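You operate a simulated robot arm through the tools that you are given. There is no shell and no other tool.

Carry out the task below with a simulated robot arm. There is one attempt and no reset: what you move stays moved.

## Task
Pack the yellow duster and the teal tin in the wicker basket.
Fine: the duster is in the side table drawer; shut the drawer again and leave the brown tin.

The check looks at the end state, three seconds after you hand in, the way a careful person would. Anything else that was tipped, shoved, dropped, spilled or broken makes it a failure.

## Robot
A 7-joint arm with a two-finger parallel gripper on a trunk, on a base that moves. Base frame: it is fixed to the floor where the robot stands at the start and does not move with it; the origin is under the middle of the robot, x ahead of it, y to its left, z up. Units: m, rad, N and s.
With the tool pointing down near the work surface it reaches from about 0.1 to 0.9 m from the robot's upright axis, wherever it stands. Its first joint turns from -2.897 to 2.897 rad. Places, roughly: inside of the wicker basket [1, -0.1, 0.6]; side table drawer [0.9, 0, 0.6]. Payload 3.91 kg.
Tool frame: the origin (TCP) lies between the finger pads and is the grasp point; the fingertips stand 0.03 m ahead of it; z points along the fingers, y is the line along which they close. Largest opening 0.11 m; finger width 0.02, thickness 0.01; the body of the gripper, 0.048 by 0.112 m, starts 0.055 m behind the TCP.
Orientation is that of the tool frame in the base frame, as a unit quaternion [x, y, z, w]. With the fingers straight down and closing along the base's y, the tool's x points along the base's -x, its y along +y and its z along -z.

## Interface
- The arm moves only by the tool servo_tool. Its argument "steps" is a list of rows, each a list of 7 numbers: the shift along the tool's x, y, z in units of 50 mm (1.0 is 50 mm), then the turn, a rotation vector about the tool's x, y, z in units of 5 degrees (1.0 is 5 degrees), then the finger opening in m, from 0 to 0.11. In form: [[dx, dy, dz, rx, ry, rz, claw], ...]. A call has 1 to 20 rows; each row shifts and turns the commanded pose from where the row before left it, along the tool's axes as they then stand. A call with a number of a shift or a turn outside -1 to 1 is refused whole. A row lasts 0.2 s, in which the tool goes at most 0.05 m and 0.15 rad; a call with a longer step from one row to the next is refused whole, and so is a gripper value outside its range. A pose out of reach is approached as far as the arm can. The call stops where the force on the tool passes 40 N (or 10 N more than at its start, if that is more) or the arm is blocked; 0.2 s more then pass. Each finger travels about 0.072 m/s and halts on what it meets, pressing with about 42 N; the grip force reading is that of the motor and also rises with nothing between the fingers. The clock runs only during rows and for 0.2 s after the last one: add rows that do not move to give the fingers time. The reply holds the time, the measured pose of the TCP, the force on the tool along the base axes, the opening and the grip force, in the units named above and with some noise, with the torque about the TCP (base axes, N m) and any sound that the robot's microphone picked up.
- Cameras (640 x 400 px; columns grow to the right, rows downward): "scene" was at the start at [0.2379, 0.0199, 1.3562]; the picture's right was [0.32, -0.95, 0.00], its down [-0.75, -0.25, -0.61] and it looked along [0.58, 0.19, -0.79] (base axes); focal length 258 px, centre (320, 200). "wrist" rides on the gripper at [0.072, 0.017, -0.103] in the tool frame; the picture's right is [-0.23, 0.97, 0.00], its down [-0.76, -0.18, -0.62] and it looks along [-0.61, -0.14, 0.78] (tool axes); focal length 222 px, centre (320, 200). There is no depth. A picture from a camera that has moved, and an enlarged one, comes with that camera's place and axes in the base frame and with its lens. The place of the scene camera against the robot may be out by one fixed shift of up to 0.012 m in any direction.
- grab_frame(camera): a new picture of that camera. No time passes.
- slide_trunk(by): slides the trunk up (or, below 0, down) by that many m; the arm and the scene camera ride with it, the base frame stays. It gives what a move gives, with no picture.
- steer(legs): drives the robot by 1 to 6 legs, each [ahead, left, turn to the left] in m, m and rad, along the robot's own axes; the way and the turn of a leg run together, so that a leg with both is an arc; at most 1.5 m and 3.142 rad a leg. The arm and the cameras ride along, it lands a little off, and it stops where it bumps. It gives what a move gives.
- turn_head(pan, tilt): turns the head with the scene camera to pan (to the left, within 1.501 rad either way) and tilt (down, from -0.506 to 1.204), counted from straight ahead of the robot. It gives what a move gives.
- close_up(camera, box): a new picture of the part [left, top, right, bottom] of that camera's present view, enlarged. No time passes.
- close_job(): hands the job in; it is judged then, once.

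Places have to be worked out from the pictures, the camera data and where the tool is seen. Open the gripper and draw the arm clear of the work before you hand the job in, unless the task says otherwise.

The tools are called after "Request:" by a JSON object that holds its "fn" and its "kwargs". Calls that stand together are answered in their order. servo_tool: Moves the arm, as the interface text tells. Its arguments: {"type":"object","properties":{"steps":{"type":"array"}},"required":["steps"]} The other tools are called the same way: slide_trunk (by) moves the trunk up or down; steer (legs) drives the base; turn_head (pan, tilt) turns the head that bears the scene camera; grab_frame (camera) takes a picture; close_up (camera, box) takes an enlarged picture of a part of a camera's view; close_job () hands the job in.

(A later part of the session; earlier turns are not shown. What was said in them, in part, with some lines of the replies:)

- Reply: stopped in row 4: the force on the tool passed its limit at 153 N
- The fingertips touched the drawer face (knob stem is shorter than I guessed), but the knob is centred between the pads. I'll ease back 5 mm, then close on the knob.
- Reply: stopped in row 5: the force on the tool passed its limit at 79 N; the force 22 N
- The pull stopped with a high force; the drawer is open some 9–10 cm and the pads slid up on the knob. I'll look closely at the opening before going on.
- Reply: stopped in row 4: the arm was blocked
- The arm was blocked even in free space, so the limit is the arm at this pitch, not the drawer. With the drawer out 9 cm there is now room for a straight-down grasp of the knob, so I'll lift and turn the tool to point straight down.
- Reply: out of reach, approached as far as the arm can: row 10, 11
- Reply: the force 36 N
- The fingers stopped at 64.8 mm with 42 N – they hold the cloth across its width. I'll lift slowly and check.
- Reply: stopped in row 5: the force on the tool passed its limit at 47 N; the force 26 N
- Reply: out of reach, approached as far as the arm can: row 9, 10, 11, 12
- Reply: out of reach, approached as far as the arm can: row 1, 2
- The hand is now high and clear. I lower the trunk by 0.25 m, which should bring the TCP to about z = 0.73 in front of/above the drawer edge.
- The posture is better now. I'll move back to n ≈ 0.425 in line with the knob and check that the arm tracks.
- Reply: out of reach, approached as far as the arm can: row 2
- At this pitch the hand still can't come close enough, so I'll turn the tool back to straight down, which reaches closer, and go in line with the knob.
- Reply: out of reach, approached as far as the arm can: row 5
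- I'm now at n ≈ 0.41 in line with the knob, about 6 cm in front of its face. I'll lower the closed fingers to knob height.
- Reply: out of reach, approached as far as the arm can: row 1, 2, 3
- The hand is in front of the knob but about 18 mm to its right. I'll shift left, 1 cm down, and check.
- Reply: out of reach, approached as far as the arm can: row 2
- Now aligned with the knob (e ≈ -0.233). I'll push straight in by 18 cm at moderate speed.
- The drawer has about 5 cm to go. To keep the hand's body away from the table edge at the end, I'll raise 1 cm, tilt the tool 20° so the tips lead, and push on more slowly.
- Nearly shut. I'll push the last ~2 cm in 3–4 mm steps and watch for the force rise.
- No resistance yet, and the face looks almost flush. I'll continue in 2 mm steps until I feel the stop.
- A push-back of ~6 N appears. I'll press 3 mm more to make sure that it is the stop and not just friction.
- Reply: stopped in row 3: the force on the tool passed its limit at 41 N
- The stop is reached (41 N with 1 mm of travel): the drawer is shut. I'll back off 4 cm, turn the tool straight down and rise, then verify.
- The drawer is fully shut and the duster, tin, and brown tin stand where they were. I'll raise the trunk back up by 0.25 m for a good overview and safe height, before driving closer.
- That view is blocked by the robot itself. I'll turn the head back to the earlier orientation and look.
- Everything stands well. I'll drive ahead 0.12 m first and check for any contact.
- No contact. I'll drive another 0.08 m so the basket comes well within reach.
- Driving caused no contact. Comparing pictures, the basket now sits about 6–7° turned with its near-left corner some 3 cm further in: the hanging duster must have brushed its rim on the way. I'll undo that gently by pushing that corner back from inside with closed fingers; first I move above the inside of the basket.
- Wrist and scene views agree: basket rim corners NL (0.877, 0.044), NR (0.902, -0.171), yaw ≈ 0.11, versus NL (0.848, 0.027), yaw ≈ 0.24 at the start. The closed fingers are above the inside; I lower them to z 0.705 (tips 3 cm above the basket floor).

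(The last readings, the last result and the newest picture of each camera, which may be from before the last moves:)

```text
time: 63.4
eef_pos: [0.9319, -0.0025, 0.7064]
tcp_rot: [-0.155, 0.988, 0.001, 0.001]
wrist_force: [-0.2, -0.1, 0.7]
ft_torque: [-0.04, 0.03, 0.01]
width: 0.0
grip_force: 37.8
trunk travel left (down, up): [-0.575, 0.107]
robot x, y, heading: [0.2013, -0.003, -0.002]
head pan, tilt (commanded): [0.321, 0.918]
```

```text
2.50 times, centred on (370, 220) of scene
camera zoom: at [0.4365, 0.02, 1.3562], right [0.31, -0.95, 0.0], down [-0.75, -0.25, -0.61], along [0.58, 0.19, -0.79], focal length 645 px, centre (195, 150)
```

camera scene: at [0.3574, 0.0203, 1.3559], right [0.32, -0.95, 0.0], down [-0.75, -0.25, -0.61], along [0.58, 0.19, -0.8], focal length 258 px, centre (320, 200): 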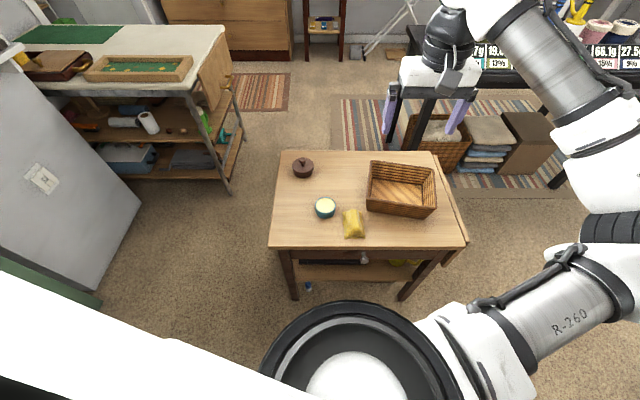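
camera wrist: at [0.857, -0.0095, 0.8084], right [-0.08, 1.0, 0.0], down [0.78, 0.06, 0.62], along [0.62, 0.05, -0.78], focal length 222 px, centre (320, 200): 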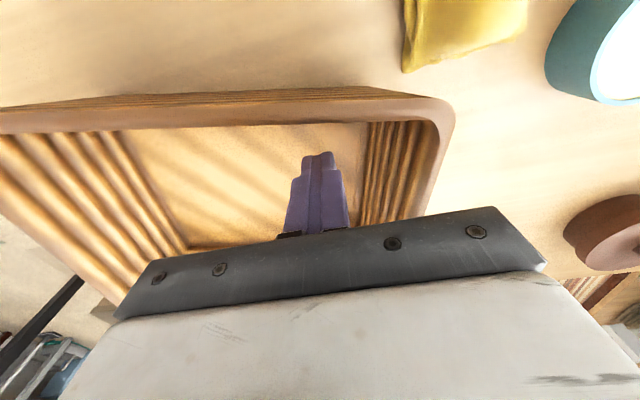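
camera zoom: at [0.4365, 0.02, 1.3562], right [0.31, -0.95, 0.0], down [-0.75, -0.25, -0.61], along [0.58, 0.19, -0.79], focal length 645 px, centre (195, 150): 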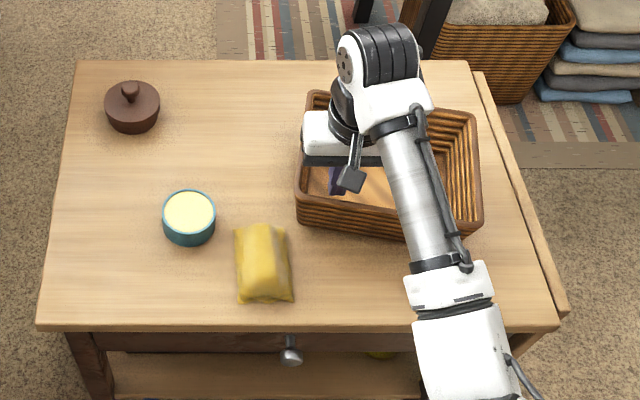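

Fingers are inside without touching. I'll move toward -n 2.5 cm, up to near contact with the near wall, then look.

Request:
{"fn": "servo_tool", "kwargs": {"steps": [[0.2, 0, 0, 0, 0, 0, 0.0], [0.2, 0, 0, 0, 0, 0, 0.0], [0.1, 0, 0, 0, 0, 0, 0.0], [0.1, 0, 0, 0, 0, 0, 0.0], [0.1, 0, 0, 0, 0, 0, 0.0]]}}

Request:
{"fn": "grab_frame", "kwargs": {"camera": "wrist"}}

Request:
{"fn": "close_up", "kwargs": {"camera": "scene", "box": [250, 140, 490, 300]}}

```text
time: 64.6
eef_pos: [0.8996, -0.0135, 0.706]
tcp_rot: [-0.154, 0.988, 0.0, 0.0]
wrist_force: [2.2, 0.0, 1.8]
ft_torque: [0.05, -0.04, 0.03]
width: 0.0
grip_force: 37.5
trunk travel left (down, up): [-0.575, 0.107]
robot x, y, heading: [0.1992, 0.0002, 0.001]
head pan, tilt (commanded): [0.321, 0.918]
```

```text
taken
camera wrist: at [0.8248, -0.0197, 0.8086], right [-0.08, 1.0, 0.0], down [0.78, 0.06, 0.62], along [0.62, 0.05, -0.78], focal length 222 px, centre (320, 200)
```

wrist: 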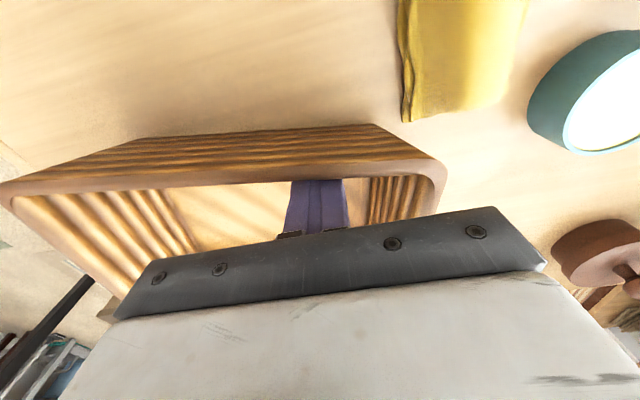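

```text
2.50 times, centred on (370, 220) of scene
camera zoom: at [0.4365, 0.02, 1.3562], right [0.31, -0.95, 0.0], down [-0.75, -0.25, -0.61], along [0.58, 0.19, -0.79], focal length 645 px, centre (195, 150)
```

zoom: 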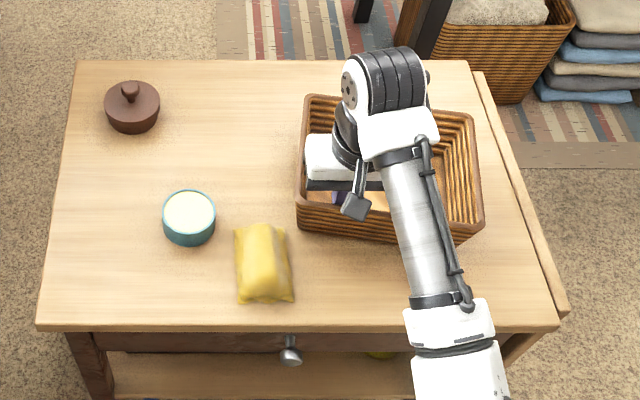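

The near wall is touched (about 2 N) and the basket has started to turn back. I'll push 1 cm more in small steps.

Request:
{"fn": "servo_tool", "kwargs": {"steps": [[0.07, 0, 0, 0, 0, 0, 0.0], [0.07, 0, 0, 0, 0, 0, 0.0], [0.06, 0, 0, 0, 0, 0, 0.0], [0, 0, 0, 0, 0, 0, 0.0]]}}

Request:
{"fn": "close_up", "kwargs": {"camera": "scene", "box": [250, 140, 490, 300]}}

Request:
{"fn": "grab_frame", "kwargs": {"camera": "wrist"}}

```text
time: 65.6
eef_pos: [0.8904, -0.0164, 0.7052]
tcp_rot: [-0.156, 0.988, 0.001, 0.0]
wrist_force: [0.8, 0.4, 1.0]
ft_torque: [-0.01, -0.03, 0.0]
width: 0.0
grip_force: 38.2
trunk travel left (down, up): [-0.575, 0.107]
robot x, y, heading: [0.1987, 0.0018, -0.007]
head pan, tilt (commanded): [0.321, 0.918]
```

```text
2.50 times, centred on (370, 220) of scene
camera zoom: at [0.4365, 0.0201, 1.3562], right [0.31, -0.95, 0.0], down [-0.75, -0.25, -0.61], along [0.58, 0.19, -0.79], focal length 645 px, centre (195, 150)
```

zoom: 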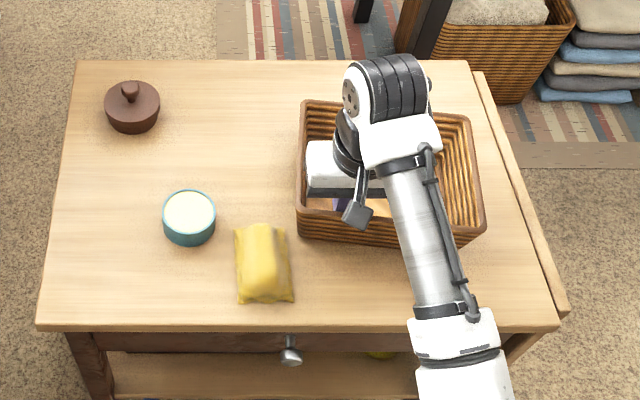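

```text
taken
camera wrist: at [0.8157, -0.0225, 0.8085], right [-0.08, 1.0, 0.0], down [0.78, 0.06, 0.62], along [0.62, 0.05, -0.78], focal length 222 px, centre (320, 200)
```

wrist: 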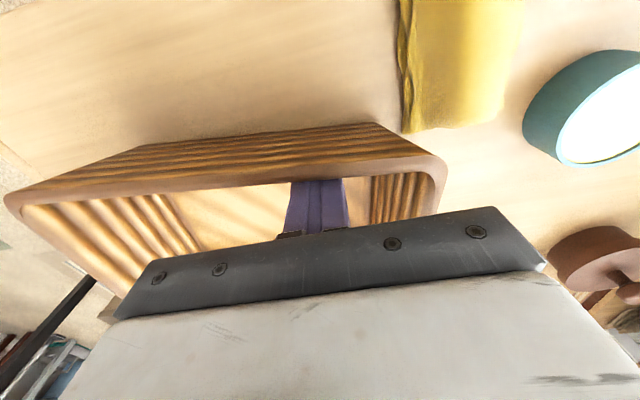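

The basket centre is now back at about its starting place (within ~1 cm, yaw within ~3°), which is good enough. I'll back off the wall and rise out of the basket.

Request:
{"fn": "servo_tool", "kwargs": {"steps": [[-0.3, 0, 0, 0, 0, 0, 0.0], [0, 0, -0.6, 0, 0, 0, 0.0], [0, 0, -0.8, 0, 0, 0, 0.0], [0, 0, -0.8, 0, 0, 0, 0.0], [0, 0, -0.8, 0, 0, 0, 0.0]]}}

Request:
{"fn": "grab_frame", "kwargs": {"camera": "wrist"}}

Request:
{"fn": "close_up", "kwargs": {"camera": "scene", "box": [250, 140, 490, 300]}}

```text
time: 66.8
eef_pos: [0.9043, -0.0121, 0.8563]
tcp_rot: [-0.156, 0.988, 0.001, 0.0]
wrist_force: [0.1, 0.6, -0.2]
ft_torque: [-0.01, -0.01, 0.0]
width: 0.0001
grip_force: 37.7
trunk travel left (down, up): [-0.575, 0.107]
robot x, y, heading: [0.1978, -0.0021, -0.001]
head pan, tilt (commanded): [0.321, 0.918]
```

```text
taken
camera wrist: at [0.8299, -0.0188, 0.9587], right [-0.08, 1.0, 0.0], down [0.78, 0.06, 0.62], along [0.62, 0.05, -0.78], focal length 222 px, centre (320, 200)
```

wrist: 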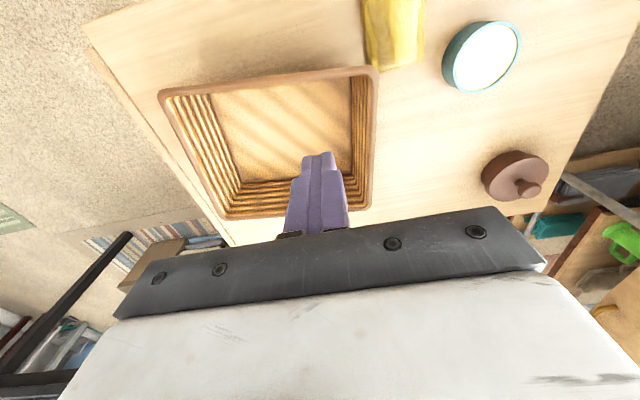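

```text
2.50 times, centred on (370, 220) of scene
camera zoom: at [0.4362, 0.0201, 1.3562], right [0.31, -0.95, 0.0], down [-0.75, -0.25, -0.61], along [0.58, 0.19, -0.79], focal length 645 px, centre (195, 150)
```

zoom: 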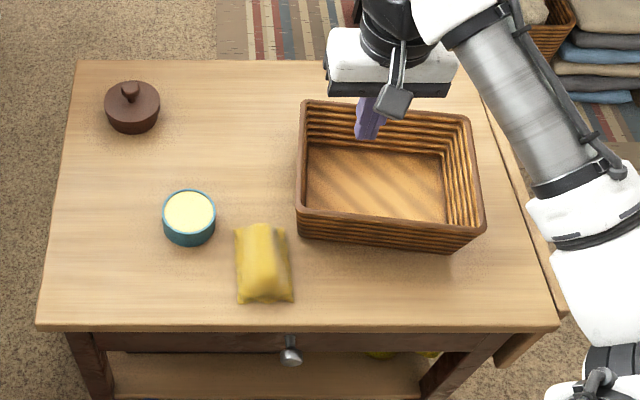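

The basket is fine and empty. Next I go above the duster (centre ≈ (0.820, 0.062)), opening the fingers to 0.09, slightly toward the front to stay clear of the basket corner.

Request:
{"fn": "servo_tool", "kwargs": {"steps": [[0.469, 0.643, 0, 0, 0, 0, 0.03], [0.469, 0.643, 0, 0, 0, 0, 0.06], [0.469, 0.643, 0, 0, 0, 0, 0.09], [0, 0, 0.6, 0, 0, 0, 0.09], [0, 0, 0.6, 0, 0, 0, 0.09], [0, 0, 0, 0, 0, 0, 0.09]]}}

Request:
{"fn": "grab_frame", "kwargs": {"camera": "wrist"}}

Request:
{"fn": "close_up", "kwargs": {"camera": "scene", "box": [250, 140, 490, 300]}}

```text
time: 68.2
eef_pos: [0.8096, 0.0574, 0.794]
tcp_rot: [-0.155, 0.988, 0.001, 0.001]
wrist_force: [-1.0, -0.9, 0.5]
ft_torque: [0.01, -0.01, 0.0]
width: 0.0901
grip_force: 0.0
trunk travel left (down, up): [-0.575, 0.107]
robot x, y, heading: [0.1978, -0.0005, -0.003]
head pan, tilt (commanded): [0.321, 0.918]
```

```text
taken
camera wrist: at [0.7353, 0.0506, 0.8971], right [-0.08, 1.0, 0.0], down [0.78, 0.06, 0.62], along [0.62, 0.05, -0.78], focal length 222 px, centre (320, 200)
```

wrist: 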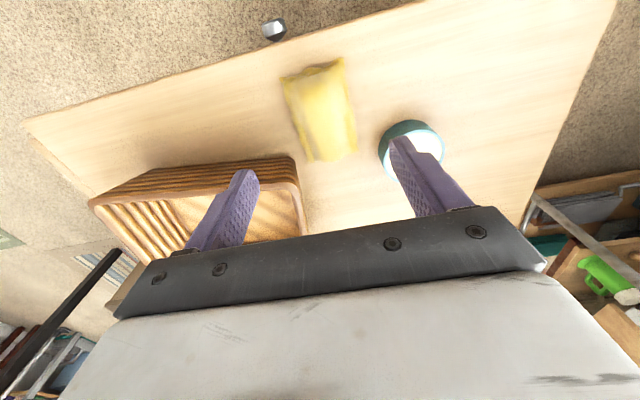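

```text
2.50 times, centred on (370, 220) of scene
camera zoom: at [0.4365, 0.0201, 1.3562], right [0.31, -0.95, 0.0], down [-0.75, -0.25, -0.61], along [0.58, 0.19, -0.79], focal length 645 px, centre (195, 150)
```

zoom: 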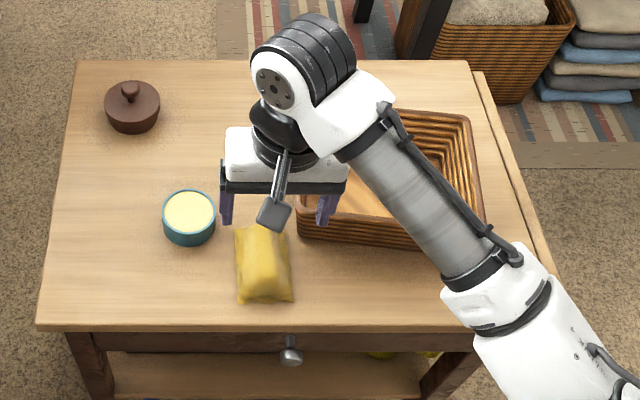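

The fingers straddle the duster and are clear of tin and basket. I'll descend to z ≈ 0.673 with a slow end, then close.

Request:
{"fn": "servo_tool", "kwargs": {"steps": [[0, 0.03, 0.7, 0, 0, 0, 0.09], [0, 0.02, 0.7, 0, 0, 0, 0.09], [0, 0, 0.6, 0, 0, 0, 0.09], [0, 0, 0.2, 0, 0, 0, 0.09], [0, 0, 0.08, 0, 0, 0, 0.09], [0, 0, 0.08, 0, 0, 0, 0.09], [0, 0, 0, 0, 0, 0, 0.09]]}}

Request:
{"fn": "grab_frame", "kwargs": {"camera": "wrist"}}

```text
time: 69.8
eef_pos: [0.8079, 0.061, 0.6783]
tcp_rot: [-0.155, 0.988, 0.001, 0.0]
wrist_force: [-0.1, 0.4, -0.5]
ft_torque: [0.01, 0.02, 0.01]
width: 0.0899
grip_force: 0.1
trunk travel left (down, up): [-0.575, 0.107]
robot x, y, heading: [0.1994, 0.0041, -0.001]
head pan, tilt (commanded): [0.321, 0.918]
```

```text
taken
camera wrist: at [0.7332, 0.0551, 0.781], right [-0.08, 1.0, 0.0], down [0.78, 0.06, 0.62], along [0.62, 0.05, -0.78], focal length 222 px, centre (320, 200)
```

wrist: 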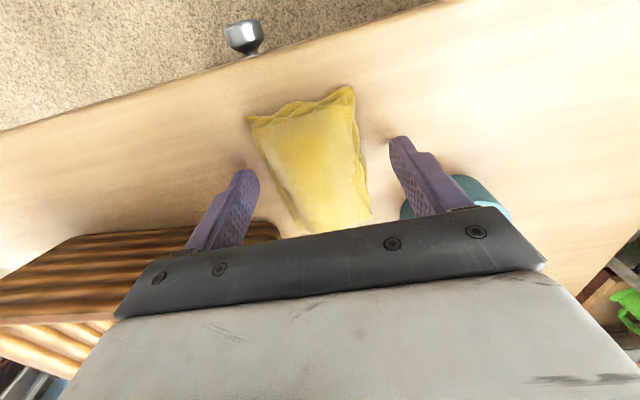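

Good position, no contact yet. Two more small steps down, then close on the duster.

Request:
{"fn": "servo_tool", "kwargs": {"steps": [[0, 0, 0.06, 0, 0, 0, 0.09], [0, 0, 0.06, 0, 0, 0, 0.09], [0, 0, 0, 0, 0, 0, 0.06], [0, 0, 0, 0, 0, 0, 0.03], [0, 0, 0, 0, 0, 0, 0.0], [0, 0, 0, 0, 0, 0, 0.0], [0, 0, 0, 0, 0, 0, 0.0]]}}

Request:
{"fn": "grab_frame", "kwargs": {"camera": "wrist"}}

```text
time: 71.4
eef_pos: [0.8077, 0.0616, 0.6719]
tcp_rot: [-0.154, 0.988, 0.001, 0.0]
wrist_force: [-0.3, 0.4, 1.1]
ft_torque: [-0.04, 0.0, 0.01]
width: 0.0637
grip_force: 41.5
trunk travel left (down, up): [-0.575, 0.107]
robot x, y, heading: [0.2013, 0.0024, 0.0]
head pan, tilt (commanded): [0.321, 0.918]
```

```text
taken
camera wrist: at [0.733, 0.0548, 0.7752], right [-0.08, 1.0, 0.0], down [0.78, 0.06, 0.62], along [0.62, 0.05, -0.78], focal length 222 px, centre (320, 200)
```

wrist: 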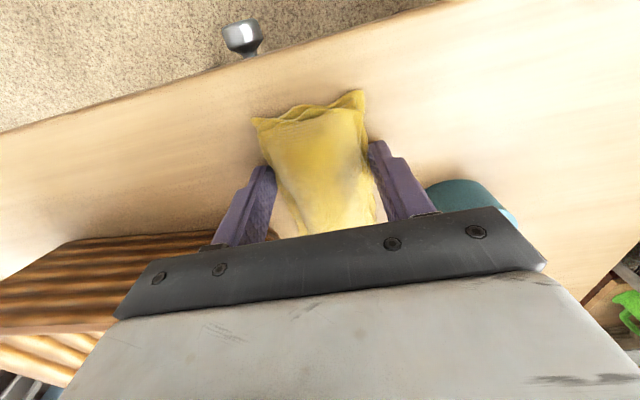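

The duster is held again (63.7 mm). I lift it high (z ≈ 0.87) this time, well above the basket rim, and carry it over the right half of the basket.

Request:
{"fn": "servo_tool", "kwargs": {"steps": [[0, 0, -0.4, 0, 0, 0, 0.0], [0, 0, -0.9, 0, 0, 0, 0.0], [0, 0, -0.9, 0, 0, 0, 0.0], [0, 0, -0.9, 0, 0, 0, 0.0], [0, 0, -0.9, 0, 0, 0, 0.0], [-0.384, -0.787, 0, 0, 0, 0, 0.0], [-0.384, -0.787, 0, 0, 0, 0, 0.0], [-0.384, -0.787, 0, 0, 0, 0, 0.0], [-0.384, -0.787, 0, 0, 0, 0, 0.0], [-0.384, -0.787, 0, 0, 0, 0, 0.0], [0, 0, 0, 0, 0, 0, 0.0]]}}

Request:
{"fn": "grab_frame", "kwargs": {"camera": "wrist"}}

Request:
{"fn": "close_up", "kwargs": {"camera": "scene", "box": [250, 140, 490, 300]}}

```text
time: 73.8
eef_pos: [0.9606, -0.0962, 0.8717]
tcp_rot: [-0.155, 0.988, 0.001, 0.0]
wrist_force: [0.3, 0.7, -0.3]
ft_torque: [0.01, 0.02, -0.02]
width: 0.0635
grip_force: 42.3
trunk travel left (down, up): [-0.575, 0.107]
robot x, y, heading: [0.1999, 0.0005, -0.002]
head pan, tilt (commanded): [0.321, 0.918]
```

```text
taken
camera wrist: at [0.8848, -0.1039, 0.975], right [-0.08, 1.0, 0.0], down [0.78, 0.06, 0.62], along [0.62, 0.05, -0.78], focal length 222 px, centre (320, 200)
```

wrist: 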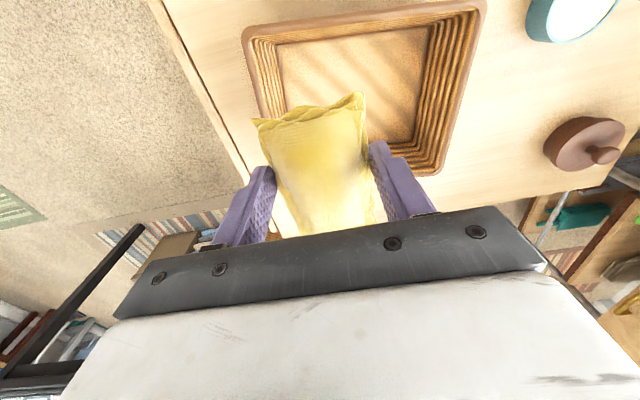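

```text
2.50 times, centred on (370, 220) of scene
camera zoom: at [0.4364, 0.0201, 1.3562], right [0.31, -0.95, 0.0], down [-0.75, -0.25, -0.61], along [0.58, 0.19, -0.79], focal length 645 px, centre (195, 150)
```

zoom: 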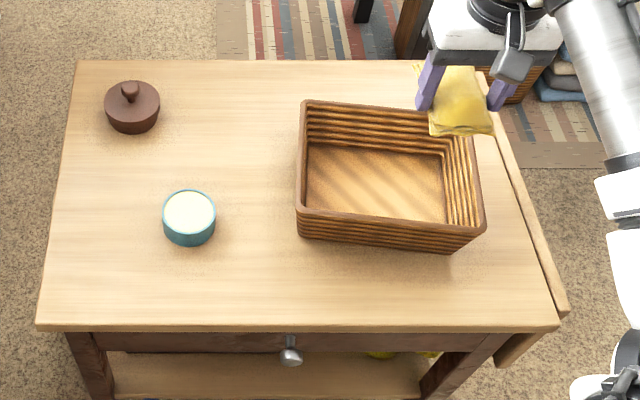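

The duster hangs above the right half of the basket; its footprint fits inside. I'll lower it to z ≈ 0.70 (cloth ~2 cm above the floor of the basket).

Request:
{"fn": "servo_tool", "kwargs": {"steps": [[0, 0, 0.8, 0, 0, 0, 0.0], [0, 0, 0.8, 0, 0, 0, 0.0], [0, 0, 0.8, 0, 0, 0, 0.0], [0, 0, 0.6, 0, 0, 0, 0.0], [0, 0, 0.3, 0, 0, 0, 0.0], [0, 0, 0.15, 0, 0, 0, 0.0], [0, 0, 0, 0, 0, 0, 0.0]]}}

Request:
{"fn": "grab_frame", "kwargs": {"camera": "wrist"}}

Request:
{"fn": "close_up", "kwargs": {"camera": "scene", "box": [250, 140, 490, 300]}}

```text
time: 75.4
eef_pos: [0.9589, -0.0956, 0.6993]
tcp_rot: [-0.154, 0.988, 0.001, 0.001]
wrist_force: [0.1, 0.3, 0.0]
ft_torque: [-0.01, -0.01, 0.0]
width: 0.0636
grip_force: 42.1
trunk travel left (down, up): [-0.575, 0.107]
robot x, y, heading: [0.201, 0.0043, -0.002]
head pan, tilt (commanded): [0.321, 0.918]
```

```text
taken
camera wrist: at [0.8847, -0.1031, 0.8012], right [-0.08, 1.0, 0.0], down [0.78, 0.06, 0.62], along [0.62, 0.05, -0.78], focal length 222 px, centre (320, 200)
```

wrist: 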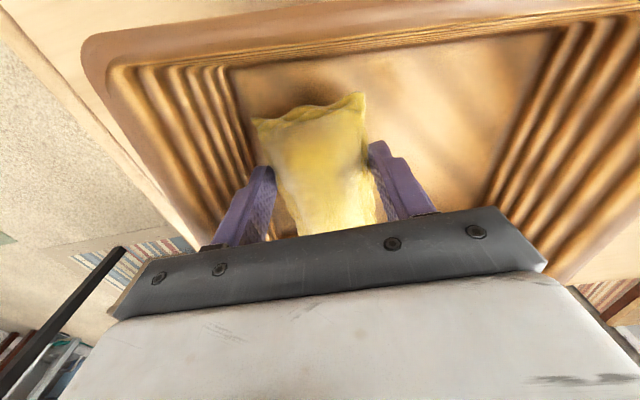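

```text
2.50 times, centred on (370, 220) of scene
camera zoom: at [0.4365, 0.0201, 1.3562], right [0.31, -0.95, 0.0], down [-0.75, -0.25, -0.61], along [0.58, 0.19, -0.79], focal length 645 px, centre (195, 150)
```

zoom: 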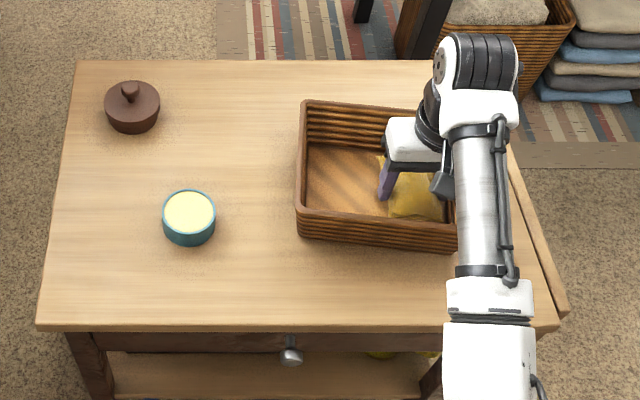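

Inside the basket with clearance all round. I lower 1 cm more, open just enough to release, and rise straight up.

Request:
{"fn": "servo_tool", "kwargs": {"steps": [[0, 0, 0.1, 0, 0, 0, 0.0], [0, 0, 0.1, 0, 0, 0, 0.0], [0, 0, 0, 0, 0, 0, 0.07], [0, 0, 0, 0, 0, 0, 0.078], [0, 0, 0, 0, 0, 0, 0.078], [0, 0, -0.3, 0, 0, 0, 0.078], [0, 0, -0.6, 0, 0, 0, 0.078], [0, 0, -0.8, 0, 0, 0, 0.078], [0, 0, -0.8, 0, 0, 0, 0.078], [0, 0, -0.8, 0, 0, 0, 0.078]]}}

Request:
{"fn": "grab_frame", "kwargs": {"camera": "wrist"}}

Request:
{"fn": "close_up", "kwargs": {"camera": "scene", "box": [250, 140, 490, 300]}}

```text
time: 77.6
eef_pos: [0.957, -0.0948, 0.8522]
tcp_rot: [-0.155, 0.988, 0.001, 0.0]
wrist_force: [-0.2, 0.1, 0.1]
ft_torque: [-0.01, -0.01, 0.0]
width: 0.078
grip_force: 0.0
trunk travel left (down, up): [-0.575, 0.107]
robot x, y, heading: [0.1928, 0.0019, -0.002]
head pan, tilt (commanded): [0.321, 0.918]
```

```text
taken
camera wrist: at [0.8829, -0.1024, 0.956], right [-0.08, 1.0, 0.0], down [0.78, 0.06, 0.62], along [0.62, 0.05, -0.78], focal length 222 px, centre (320, 200)
```

wrist: 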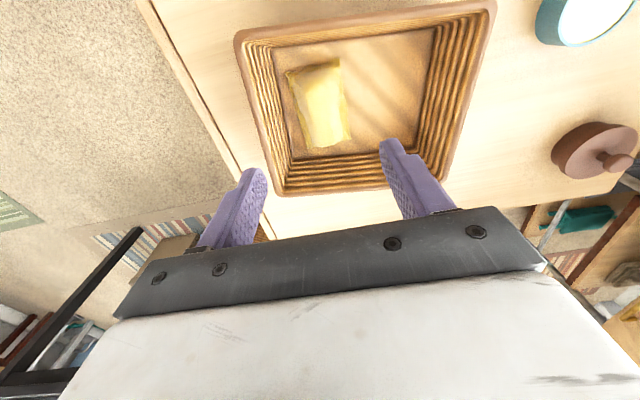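

```text
2.50 times, centred on (370, 220) of scene
camera zoom: at [0.4362, 0.0201, 1.3562], right [0.31, -0.95, 0.0], down [-0.75, -0.25, -0.61], along [0.58, 0.19, -0.79], focal length 645 px, centre (195, 150)
```

zoom: 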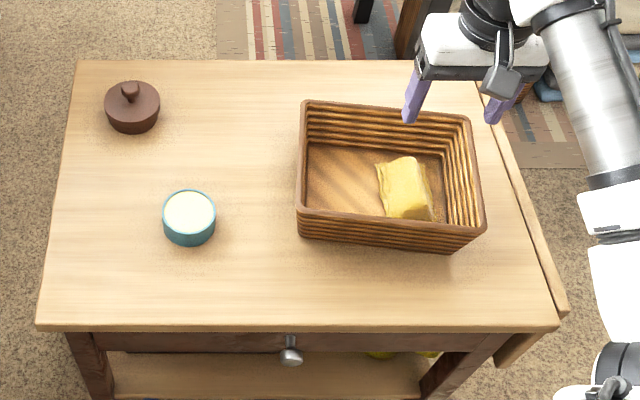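

The duster lies flat in the right half of the basket, leaving the left half free. Next I move high over to the teal tin at about (0.847, 0.170), opening to 0.10.

Request:
{"fn": "servo_tool", "kwargs": {"steps": [[0.066, 0.816, 0, 0, 0, 0, 0.078], [0.066, 0.816, 0, 0, 0, 0, 0.078], [0.066, 0.816, 0, 0, 0, 0, 0.09], [0.066, 0.816, 0, 0, 0, 0, 0.1], [0.066, 0.816, 0, 0, 0, 0, 0.1], [0.066, 0.816, 0, 0, 0, 0, 0.1], [0.066, 0.816, 0, 0, 0, 0, 0.1], [0, 0, 0.9, 0, 0, 0, 0.1], [0, 0, 0, 0, 0, 0, 0.1]]}}

Request:
{"fn": "grab_frame", "kwargs": {"camera": "wrist"}}

Request:
{"fn": "close_up", "kwargs": {"camera": "scene", "box": [250, 140, 490, 300]}}

```text
time: 79.6
eef_pos: [0.8491, 0.1691, 0.8109]
tcp_rot: [-0.155, 0.988, 0.001, 0.001]
wrist_force: [0.4, 0.4, -0.3]
ft_torque: [-0.01, -0.04, -0.01]
width: 0.1
grip_force: 0.2
trunk travel left (down, up): [-0.575, 0.107]
robot x, y, heading: [0.1995, 0.0002, -0.001]
head pan, tilt (commanded): [0.321, 0.918]
```

```text
taken
camera wrist: at [0.7745, 0.1624, 0.912], right [-0.08, 1.0, 0.0], down [0.78, 0.06, 0.62], along [0.62, 0.05, -0.78], focal length 222 px, centre (320, 200)
```

wrist: 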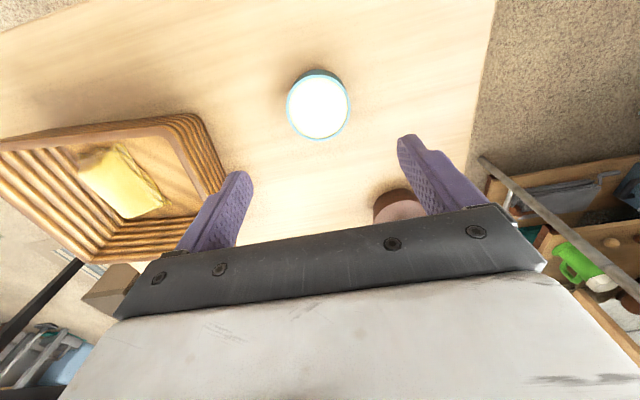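

```text
2.50 times, centred on (370, 220) of scene
camera zoom: at [0.4365, 0.02, 1.3562], right [0.31, -0.95, 0.0], down [-0.75, -0.25, -0.61], along [0.58, 0.19, -0.79], focal length 645 px, centre (195, 150)
```

zoom: 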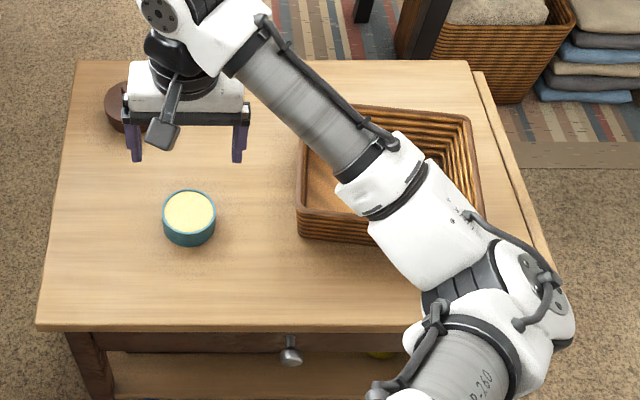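

The tin is centred at (0.8445, 0.167), 5 mm nearer than the TCP. I'll correct, descend slowly to z ≈ 0.672 with the open fingers around it.

Request:
{"fn": "servo_tool", "kwargs": {"steps": [[0.1, -0.01, 0.7, 0, 0, 0, 0.1], [0, 0, 0.8, 0, 0, 0, 0.1], [0, 0, 0.7, 0, 0, 0, 0.1], [0, 0, 0.3, 0, 0, 0, 0.1], [0, 0, 0.15, 0, 0, 0, 0.1], [0, 0, 0.1, 0, 0, 0, 0.1], [0, 0, 0, 0, 0, 0, 0.1]]}}

Request:
{"fn": "grab_frame", "kwargs": {"camera": "wrist"}}

Request:
{"fn": "close_up", "kwargs": {"camera": "scene", "box": [250, 140, 490, 300]}}

```text
time: 81.2
eef_pos: [0.8443, 0.1653, 0.6725]
tcp_rot: [-0.154, 0.988, 0.001, 0.001]
wrist_force: [0.5, -0.7, -1.6]
ft_torque: [0.03, -0.01, 0.02]
width: 0.1
grip_force: 0.0
trunk travel left (down, up): [-0.575, 0.107]
robot x, y, heading: [0.1968, -0.0024, -0.003]
head pan, tilt (commanded): [0.321, 0.918]
```

```text
taken
camera wrist: at [0.7706, 0.1595, 0.7755], right [-0.08, 1.0, 0.0], down [0.78, 0.06, 0.62], along [0.62, 0.05, -0.78], focal length 222 px, centre (320, 200)
```

wrist: 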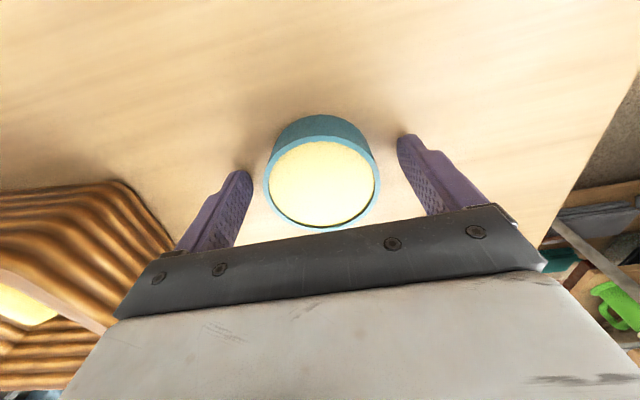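

```text
2.50 times, centred on (370, 220) of scene
camera zoom: at [0.4365, 0.0201, 1.3562], right [0.31, -0.95, 0.0], down [-0.75, -0.25, -0.61], along [0.58, 0.19, -0.79], focal length 645 px, centre (195, 150)
```

zoom: 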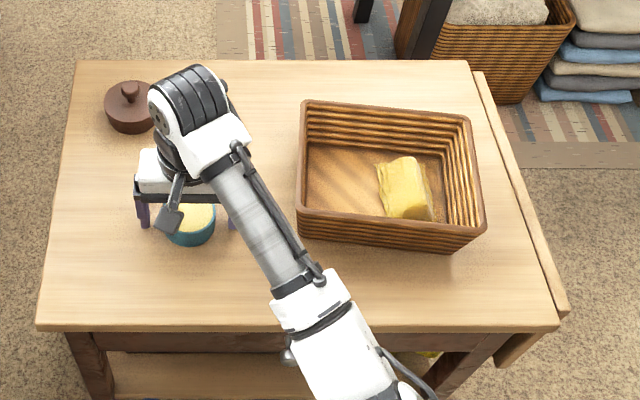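

The tin is centred between the pads. I close on it.

Request:
{"fn": "servo_tool", "kwargs": {"steps": [[0, 0, 0, 0, 0, 0, 0.08], [0, 0, 0, 0, 0, 0, 0.06], [0, 0, 0, 0, 0, 0, 0.05], [0, 0, 0, 0, 0, 0, 0.05], [0, 0, 0, 0, 0, 0, 0.05]]}}

Request:
{"fn": "grab_frame", "kwargs": {"camera": "wrist"}}

```text
time: 82.4
eef_pos: [0.8445, 0.1673, 0.6721]
tcp_rot: [-0.155, 0.988, 0.001, 0.0]
wrist_force: [-0.4, 0.2, -0.9]
ft_torque: [-0.07, -0.01, -0.02]
width: 0.0659
grip_force: 41.8
trunk travel left (down, up): [-0.575, 0.107]
robot x, y, heading: [0.2011, -0.0021, -0.005]
head pan, tilt (commanded): [0.321, 0.918]
```

```text
taken
camera wrist: at [0.7705, 0.1596, 0.7755], right [-0.08, 1.0, 0.0], down [0.78, 0.06, 0.62], along [0.62, 0.05, -0.78], focal length 222 px, centre (320, 200)
```

wrist: 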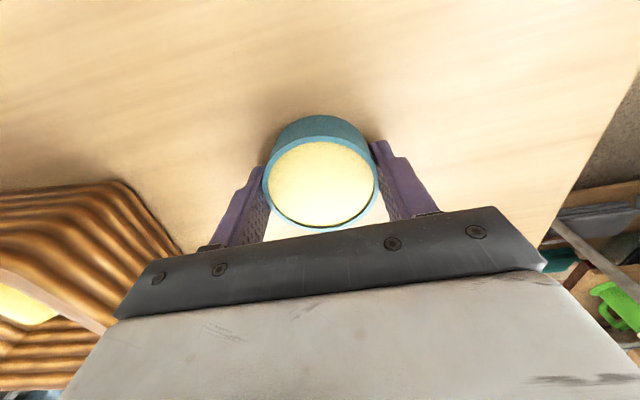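

The tin is held (65.9 mm, 42 N). I'll lift it level to z ≈ 0.87 and carry it over the left half of the basket.

Request:
{"fn": "servo_tool", "kwargs": {"steps": [[0, 0, -0.4, 0, 0, 0, 0.05], [0, 0, -0.9, 0, 0, 0, 0.05], [0, 0, -0.9, 0, 0, 0, 0.05], [0, 0, -0.9, 0, 0, 0, 0.05], [0, 0, -0.9, 0, 0, 0, 0.05], [-0.211, -0.81, 0, 0, 0, 0, 0.05], [-0.211, -0.81, 0, 0, 0, 0, 0.05], [-0.211, -0.81, 0, 0, 0, 0, 0.05], [-0.211, -0.81, 0, 0, 0, 0, 0.05], [-0.211, -0.81, 0, 0, 0, 0, 0.05], [0, 0, 0, 0, 0, 0, 0.05]]}}

Request:
{"fn": "grab_frame", "kwargs": {"camera": "wrist"}}

Request:
{"fn": "close_up", "kwargs": {"camera": "scene", "box": [250, 140, 490, 300]}}

```text
time: 84.8
eef_pos: [0.9561, -0.0132, 0.8737]
tcp_rot: [-0.156, 0.988, 0.001, 0.0]
wrist_force: [-0.1, 1.2, -2.7]
ft_torque: [0.02, -0.02, -0.04]
width: 0.0656
grip_force: 41.9
trunk travel left (down, up): [-0.575, 0.107]
robot x, y, heading: [0.199, -0.0, -0.003]
head pan, tilt (commanded): [0.321, 0.918]
```

```text
taken
camera wrist: at [0.8822, -0.02, 0.9758], right [-0.08, 1.0, 0.0], down [0.78, 0.06, 0.62], along [0.62, 0.05, -0.78], focal length 222 px, centre (320, 200)
```

wrist: 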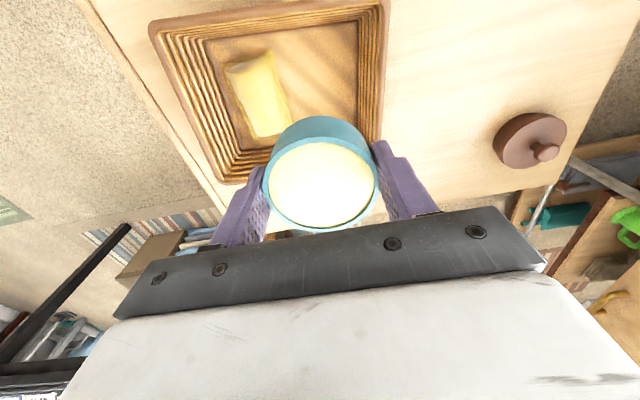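

```text
2.50 times, centred on (370, 220) of scene
camera zoom: at [0.4367, 0.0201, 1.3561], right [0.31, -0.95, 0.0], down [-0.75, -0.25, -0.61], along [0.58, 0.19, -0.79], focal length 645 px, centre (195, 150)
```

zoom: 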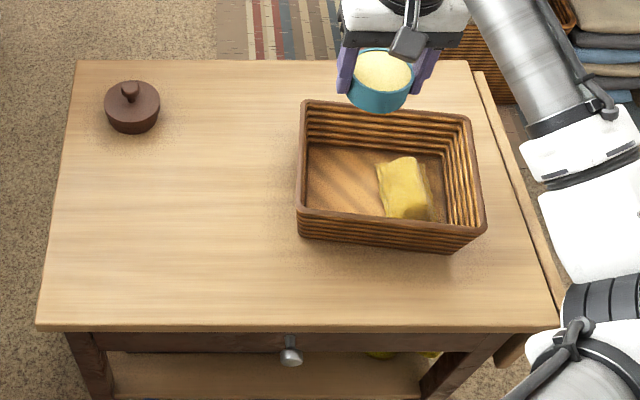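

The tin hangs over the free left half: gap there is about 10 cm wide, so the fingers would have only ~6 mm spare on each side. I'll rotate the hand 60° up here so that the fingers open along the basket's deeper direction.

Request:
{"fn": "servo_tool", "kwargs": {"steps": [[0, 0, 0, 0, 0, -1, 0.05], [0, 0, 0, 0, 0, -1, 0.05], [0, 0, 0, 0, 0, -1, 0.05], [0, 0, 0, 0, 0, -1, 0.05], [0, 0, 0, 0, 0, -1, 0.05], [0, 0, 0, 0, 0, -1, 0.05], [0, 0, 0, 0, 0, -1, 0.05], [0, 0, 0, 0, 0, -1, 0.05], [0, 0, 0, 0, 0, -1, 0.05], [0, 0, 0, 0, 0, -1, 0.05], [0, 0, 0, 0, 0, -1, 0.05], [0, 0, 0, 0, 0, -1, 0.05], [0, 0, 0, 0, 0, 0, 0.05]]}}

Request:
{"fn": "grab_frame", "kwargs": {"camera": "wrist"}}

Request:
{"fn": "close_up", "kwargs": {"camera": "scene", "box": [250, 100, 490, 260]}}

```text
time: 87.6
eef_pos: [0.9578, -0.0101, 0.8728]
tcp_rot: [-0.628, 0.778, 0.001, 0.001]
wrist_force: [0.3, -0.3, -2.5]
ft_torque: [0.03, 0.01, 0.03]
width: 0.0658
grip_force: 41.8
trunk travel left (down, up): [-0.575, 0.107]
robot x, y, heading: [0.2003, 0.0014, -0.003]
head pan, tilt (commanded): [0.321, 0.918]
```

```text
taken
camera wrist: at [0.9249, -0.0791, 0.9745], right [-0.9, 0.43, 0.0], down [0.33, 0.71, 0.62], along [0.27, 0.56, -0.78], focal length 222 px, centre (320, 200)
```

wrist: 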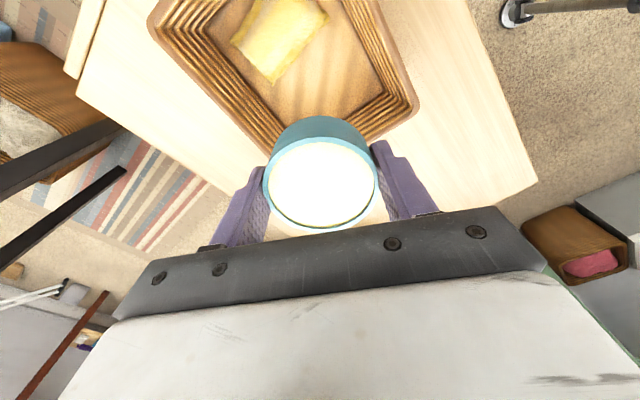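

```text
2.50 times, centred on (370, 180) of scene
camera zoom: at [0.4367, 0.0201, 1.3561], right [0.31, -0.95, 0.0], down [-0.75, -0.25, -0.61], along [0.58, 0.19, -0.79], focal length 645 px, centre (195, 250)
```

zoom: 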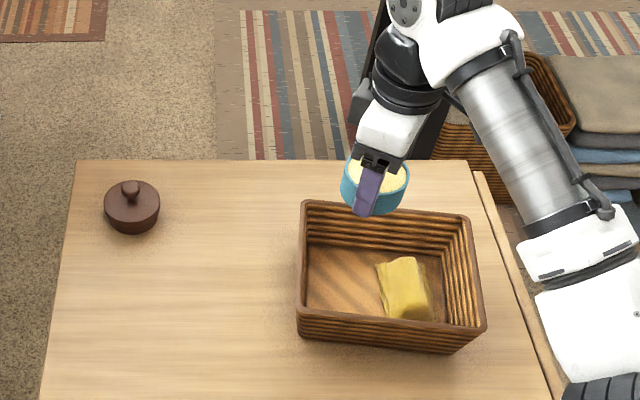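

The rotation worked. The tin is over the middle of the free left half; now I lower it to z ≈ 0.70.

Request:
{"fn": "servo_tool", "kwargs": {"steps": [[0, 0, 0.8, 0, 0, 0, 0.05], [0, 0, 0.8, 0, 0, 0, 0.05], [0, 0, 0.8, 0, 0, 0, 0.05], [0, 0, 0.6, 0, 0, 0, 0.05], [0, 0, 0.3, 0, 0, 0, 0.05], [0, 0, 0.15, 0, 0, 0, 0.05], [0, 0, 0, 0, 0, 0, 0.05]]}}

Request:
{"fn": "grab_frame", "kwargs": {"camera": "wrist"}}

Request:
{"fn": "close_up", "kwargs": {"camera": "scene", "box": [250, 140, 490, 300]}}

```text
time: 89.2
eef_pos: [0.957, -0.0121, 0.699]
tcp_rot: [-0.628, 0.778, 0.001, 0.001]
wrist_force: [0.5, -0.7, -2.7]
ft_torque: [-0.02, 0.01, 0.01]
width: 0.0658
grip_force: 42.0
trunk travel left (down, up): [-0.575, 0.107]
robot x, y, heading: [0.2, 0.0038, -0.001]
head pan, tilt (commanded): [0.321, 0.918]
```

```text
taken
camera wrist: at [0.925, -0.0797, 0.8011], right [-0.9, 0.43, 0.0], down [0.33, 0.71, 0.62], along [0.27, 0.56, -0.78], focal length 222 px, centre (320, 200)
```

wrist: 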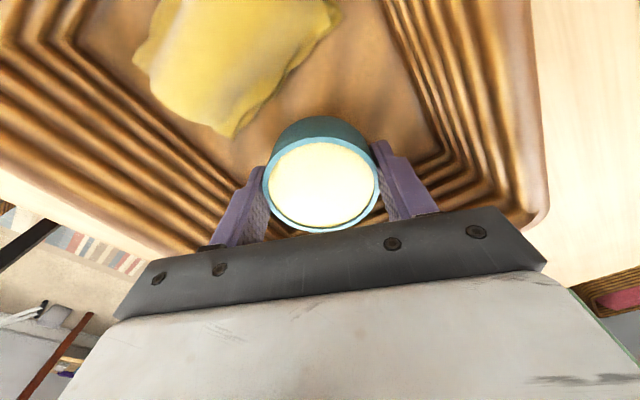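

```text
2.50 times, centred on (370, 220) of scene
camera zoom: at [0.4367, 0.0201, 1.3561], right [0.31, -0.95, 0.0], down [-0.75, -0.25, -0.61], along [0.58, 0.19, -0.79], focal length 645 px, centre (195, 150)
```

zoom: 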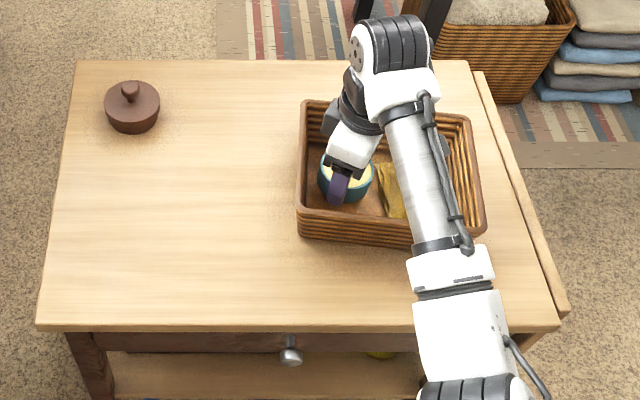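

The tin is inside, clear of duster and walls; the reading shows its weight (~2.7 N). I'll creep down and watch for the weight to be taken up by the floor.

Request:
{"fn": "servo_tool", "kwargs": {"steps": [[0, 0, 0.08, 0, 0, 0, 0.05], [0, 0, 0.08, 0, 0, 0, 0.05], [0, 0, 0, 0, 0, 0, 0.05]]}}

```text
time: 90.0
eef_pos: [0.958, -0.0116, 0.6909]
tcp_rot: [-0.629, 0.777, 0.0, 0.001]
wrist_force: [-0.5, -0.2, -2.3]
ft_torque: [-0.03, -0.02, 0.0]
width: 0.0659
grip_force: 42.6
trunk travel left (down, up): [-0.575, 0.107]
robot x, y, heading: [0.1974, 0.0003, -0.003]
head pan, tilt (commanded): [0.321, 0.918]
```

Still hanging free. A few more 2 mm steps down.

Request:
{"fn": "servo_tool", "kwargs": {"steps": [[0, 0, 0.05, 0, 0, 0, 0.05], [0, 0, 0.05, 0, 0, 0, 0.05], [0, 0, 0, 0, 0, 0, 0.05]]}}

```text
time: 90.8
eef_pos: [0.9567, -0.0099, 0.6869]
tcp_rot: [-0.629, 0.778, 0.001, 0.001]
wrist_force: [0.6, 0.7, -2.2]
ft_torque: [0.0, 0.0, 0.01]
width: 0.0656
grip_force: 42.2
trunk travel left (down, up): [-0.575, 0.107]
robot x, y, heading: [0.1988, 0.0041, -0.001]
head pan, tilt (commanded): [0.321, 0.918]
```

Still free; I continue down in 2 mm steps.

Request:
{"fn": "servo_tool", "kwargs": {"steps": [[0, 0, 0.04, 0, 0, 0, 0.05], [0, 0, 0.04, 0, 0, 0, 0.05], [0, 0, 0, 0, 0, 0, 0.05]]}}

Request:
{"fn": "grab_frame", "kwargs": {"camera": "wrist"}}

```text
time: 91.6
eef_pos: [0.9577, -0.0106, 0.6829]
tcp_rot: [-0.628, 0.778, 0.0, 0.001]
wrist_force: [-0.3, -0.8, -2.4]
ft_torque: [-0.01, 0.0, 0.0]
width: 0.0656
grip_force: 42.2
trunk travel left (down, up): [-0.575, 0.107]
robot x, y, heading: [0.1993, 0.0026, -0.002]
head pan, tilt (commanded): [0.321, 0.918]
```

```text
taken
camera wrist: at [0.9255, -0.0787, 0.7844], right [-0.9, 0.43, 0.0], down [0.33, 0.71, 0.62], along [0.27, 0.56, -0.78], focal length 222 px, centre (320, 200)
```

wrist: 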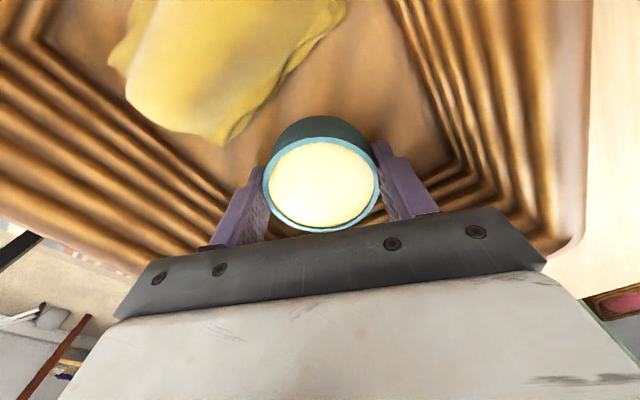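

Nearly there; two more 2 mm steps.

Request:
{"fn": "servo_tool", "kwargs": {"steps": [[0, 0, 0.04, 0, 0, 0, 0.05], [0, 0, 0.04, 0, 0, 0, 0.05], [0, 0, 0, 0, 0, 0, 0.05]]}}

```text
time: 92.4
eef_pos: [0.9561, -0.0119, 0.6806]
tcp_rot: [-0.628, 0.778, -0.001, 0.003]
wrist_force: [1.8, 2.8, 20.2]
ft_torque: [-0.09, 0.54, -0.13]
width: 0.0656
grip_force: 41.9
trunk travel left (down, up): [-0.575, 0.107]
robot x, y, heading: [0.1933, 0.001, 0.001]
head pan, tilt (commanded): [0.321, 0.918]
```

Contact (≈20 N): the tin stands on the basket floor. I ease up 1.5 mm, open to 0.08 and rise straight up.

Request:
{"fn": "servo_tool", "kwargs": {"steps": [[0, 0, -0.04, 0, 0, 0, 0.05], [0, 0, 0, 0, 0, 0, 0.07], [0, 0, 0, 0, 0, 0, 0.08], [0, 0, 0, 0, 0, 0, 0.08], [0, 0, -0.2, 0, 0, 0, 0.08], [0, 0, -0.5, 0, 0, 0, 0.08], [0, 0, -0.8, 0, 0, 0, 0.08], [0, 0, -0.8, 0, 0, 0, 0.08], [0, 0, -0.9, 0, 0, 0, 0.08], [0, 0, -0.9, 0, 0, 0, 0.08]]}}

Request:
{"fn": "grab_frame", "kwargs": {"camera": "wrist"}}

Request:
{"fn": "close_up", "kwargs": {"camera": "scene", "box": [250, 140, 490, 300]}}

```text
time: 94.6
eef_pos: [0.9588, -0.0078, 0.8903]
tcp_rot: [-0.628, 0.778, 0.001, 0.0]
wrist_force: [0.8, 0.1, -1.0]
ft_torque: [0.03, -0.02, -0.02]
width: 0.0799
grip_force: 0.0
trunk travel left (down, up): [-0.575, 0.107]
robot x, y, heading: [0.2031, 0.002, -0.004]
head pan, tilt (commanded): [0.321, 0.918]
```

```text
taken
camera wrist: at [0.926, -0.0768, 0.9912], right [-0.9, 0.43, 0.0], down [0.33, 0.71, 0.62], along [0.27, 0.56, -0.78], focal length 222 px, centre (320, 200)
```

wrist: 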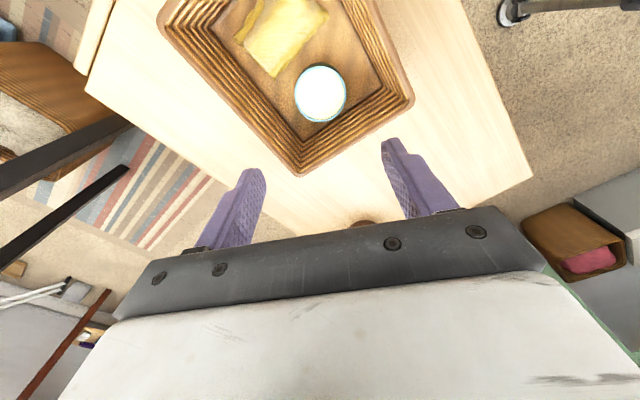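

```text
2.50 times, centred on (370, 220) of scene
camera zoom: at [0.4361, 0.0201, 1.3562], right [0.31, -0.95, 0.0], down [-0.75, -0.25, -0.61], along [0.58, 0.19, -0.79], focal length 645 px, centre (195, 150)
```

zoom: 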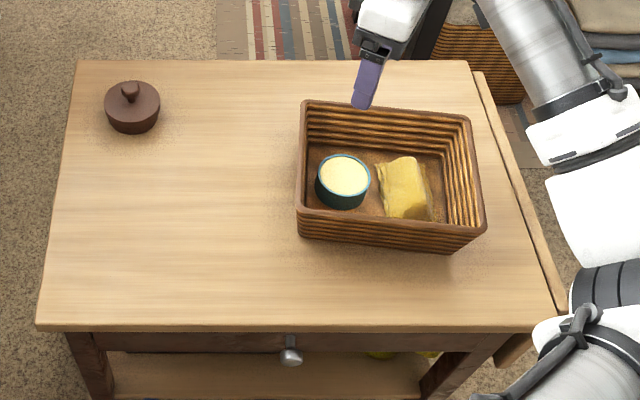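

Both things are in the basket, the drawer is shut and the brown tin is untouched. I'll raise the hand further and drive back the 0.2 m I came, so the arm is clear of the work.

Request:
{"fn": "servo_tool", "kwargs": {"steps": [[0, 0, -0.8, 0, 0, 0, 0.08], [0, 0, -0.8, 0, 0, 0, 0.08], [0, 0, -0.8, 0, 0, 0, 0.08], [0, 0, 0, 0, 0, 0, 0.08]]}}

Request:
{"fn": "steer", "kwargs": {"legs": [[-0.2, 0, 0]]}}

Request:
{"fn": "grab_frame", "kwargs": {"camera": "scene"}}

Request:
{"fn": "close_up", "kwargs": {"camera": "scene", "box": [275, 125, 475, 250]}}

```text
time: 95.6
eef_pos: [0.9568, -0.0099, 1.005]
tcp_rot: [-0.628, 0.778, 0.0, 0.001]
wrist_force: [-0.2, -0.1, 0.4]
ft_torque: [-0.01, 0.01, 0.01]
width: 0.0799
grip_force: 0.2
trunk travel left (down, up): [-0.575, 0.107]
robot x, y, heading: [0.2003, -0.0015, -0.005]
head pan, tilt (commanded): [0.321, 0.918]
```

```text
time: 97.2
eef_pos: [0.753, -0.0077, 1.0064]
tcp_rot: [-0.629, 0.777, 0.001, 0.0]
wrist_force: [0.1, 0.2, -0.4]
ft_torque: [0.0, -0.02, 0.02]
width: 0.08
grip_force: 0.1
trunk travel left (down, up): [-0.575, 0.107]
robot x, y, heading: [-0.0016, 0.001, 0.003]
head pan, tilt (commanded): [0.321, 0.918]
```

```text
taken
camera scene: at [0.2324, 0.0205, 1.3564], right [0.32, -0.95, 0.0], down [-0.75, -0.25, -0.61], along [0.58, 0.19, -0.79], focal length 258 px, centre (320, 200)
```

scene: 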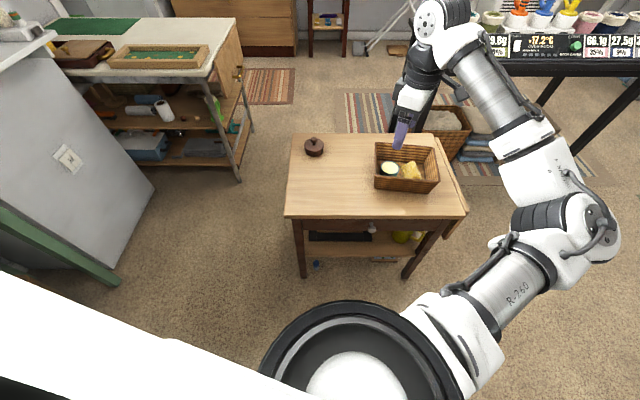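

```text
3.20 times, centred on (375, 188) of scene
camera zoom: at [0.2324, 0.0205, 1.3564], right [0.32, -0.95, 0.0], down [-0.75, -0.25, -0.61], along [0.58, 0.19, -0.79], focal length 826 px, centre (144, 240)
```

zoom: 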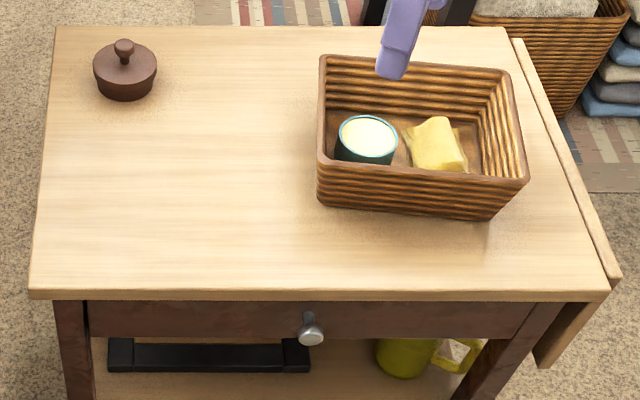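

The final overview matches the start apart from the packed things: drawer flush, brown tin and shelf things in place, basket upright within about 1 cm of its place. I'll draw the hand back a bit more, off the table, before handing in.

Request:
{"fn": "servo_tool", "kwargs": {"steps": [[0.139, 0.652, -0.2, 0, 0, 0, 0.08], [0.139, 0.652, -0.2, 0, 0, 0, 0.08], [0.139, 0.652, -0.2, 0, 0, 0, 0.08], [0, 0, 0, 0, 0, 0, 0.08]]}}

Request:
{"fn": "close_up", "kwargs": {"camera": "scene", "box": [275, 125, 475, 290]}}

```text
time: 98.2
eef_pos: [0.6518, -0.0074, 1.0364]
tcp_rot: [-0.629, 0.778, 0.0, 0.002]
wrist_force: [0.2, -0.2, -1.1]
ft_torque: [0.03, -0.01, 0.04]
width: 0.0803
grip_force: 0.1
trunk travel left (down, up): [-0.575, 0.107]
robot x, y, heading: [-0.0024, 0.0017, 0.0]
head pan, tilt (commanded): [0.321, 0.918]
```

```text
2.42 times, centred on (375, 208) of scene
camera zoom: at [0.2333, 0.0205, 1.3561], right [0.32, -0.95, 0.0], down [-0.75, -0.25, -0.61], along [0.58, 0.19, -0.79], focal length 626 px, centre (187, 182)
```

zoom: 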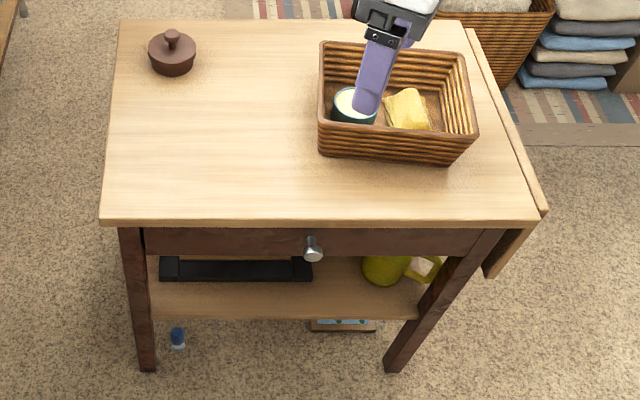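

The gripper is open and the arm is clear. Duster and teal tin are in the basket, the drawer is shut, and the brown tin is where it was, so I hand the job in.

Request:
{"fn": "close_job", "kwargs": {}}

```text
The job is handed in.
```

The yellow duster and the teal tin are both in the wicker basket, lying side by side. The side table drawer is shut again, and the brown tin was left untouched. I handed the job in with the gripper open and the arm clear of the table.

**Basket moved:** while I was setting the duster down on the table, something brushed the basket's rim. It turned the basket about 6–7° and pushed its near-left corner in by roughly 3 cm. I pushed it back from inside before packing. By the last pictures it is upright and about 1 cm and 3–4° off where it started.

**High forces:**
- The fingertips hit the drawer face at about 153 N before I gripped the knob. The table did not move.
- The first pull on the knob stopped at about 79 N when the arm reached its limit. I took a new grip and opened the drawer the rest of the way.

In the last pictures, everything else on and under the table looks as it did at the start.
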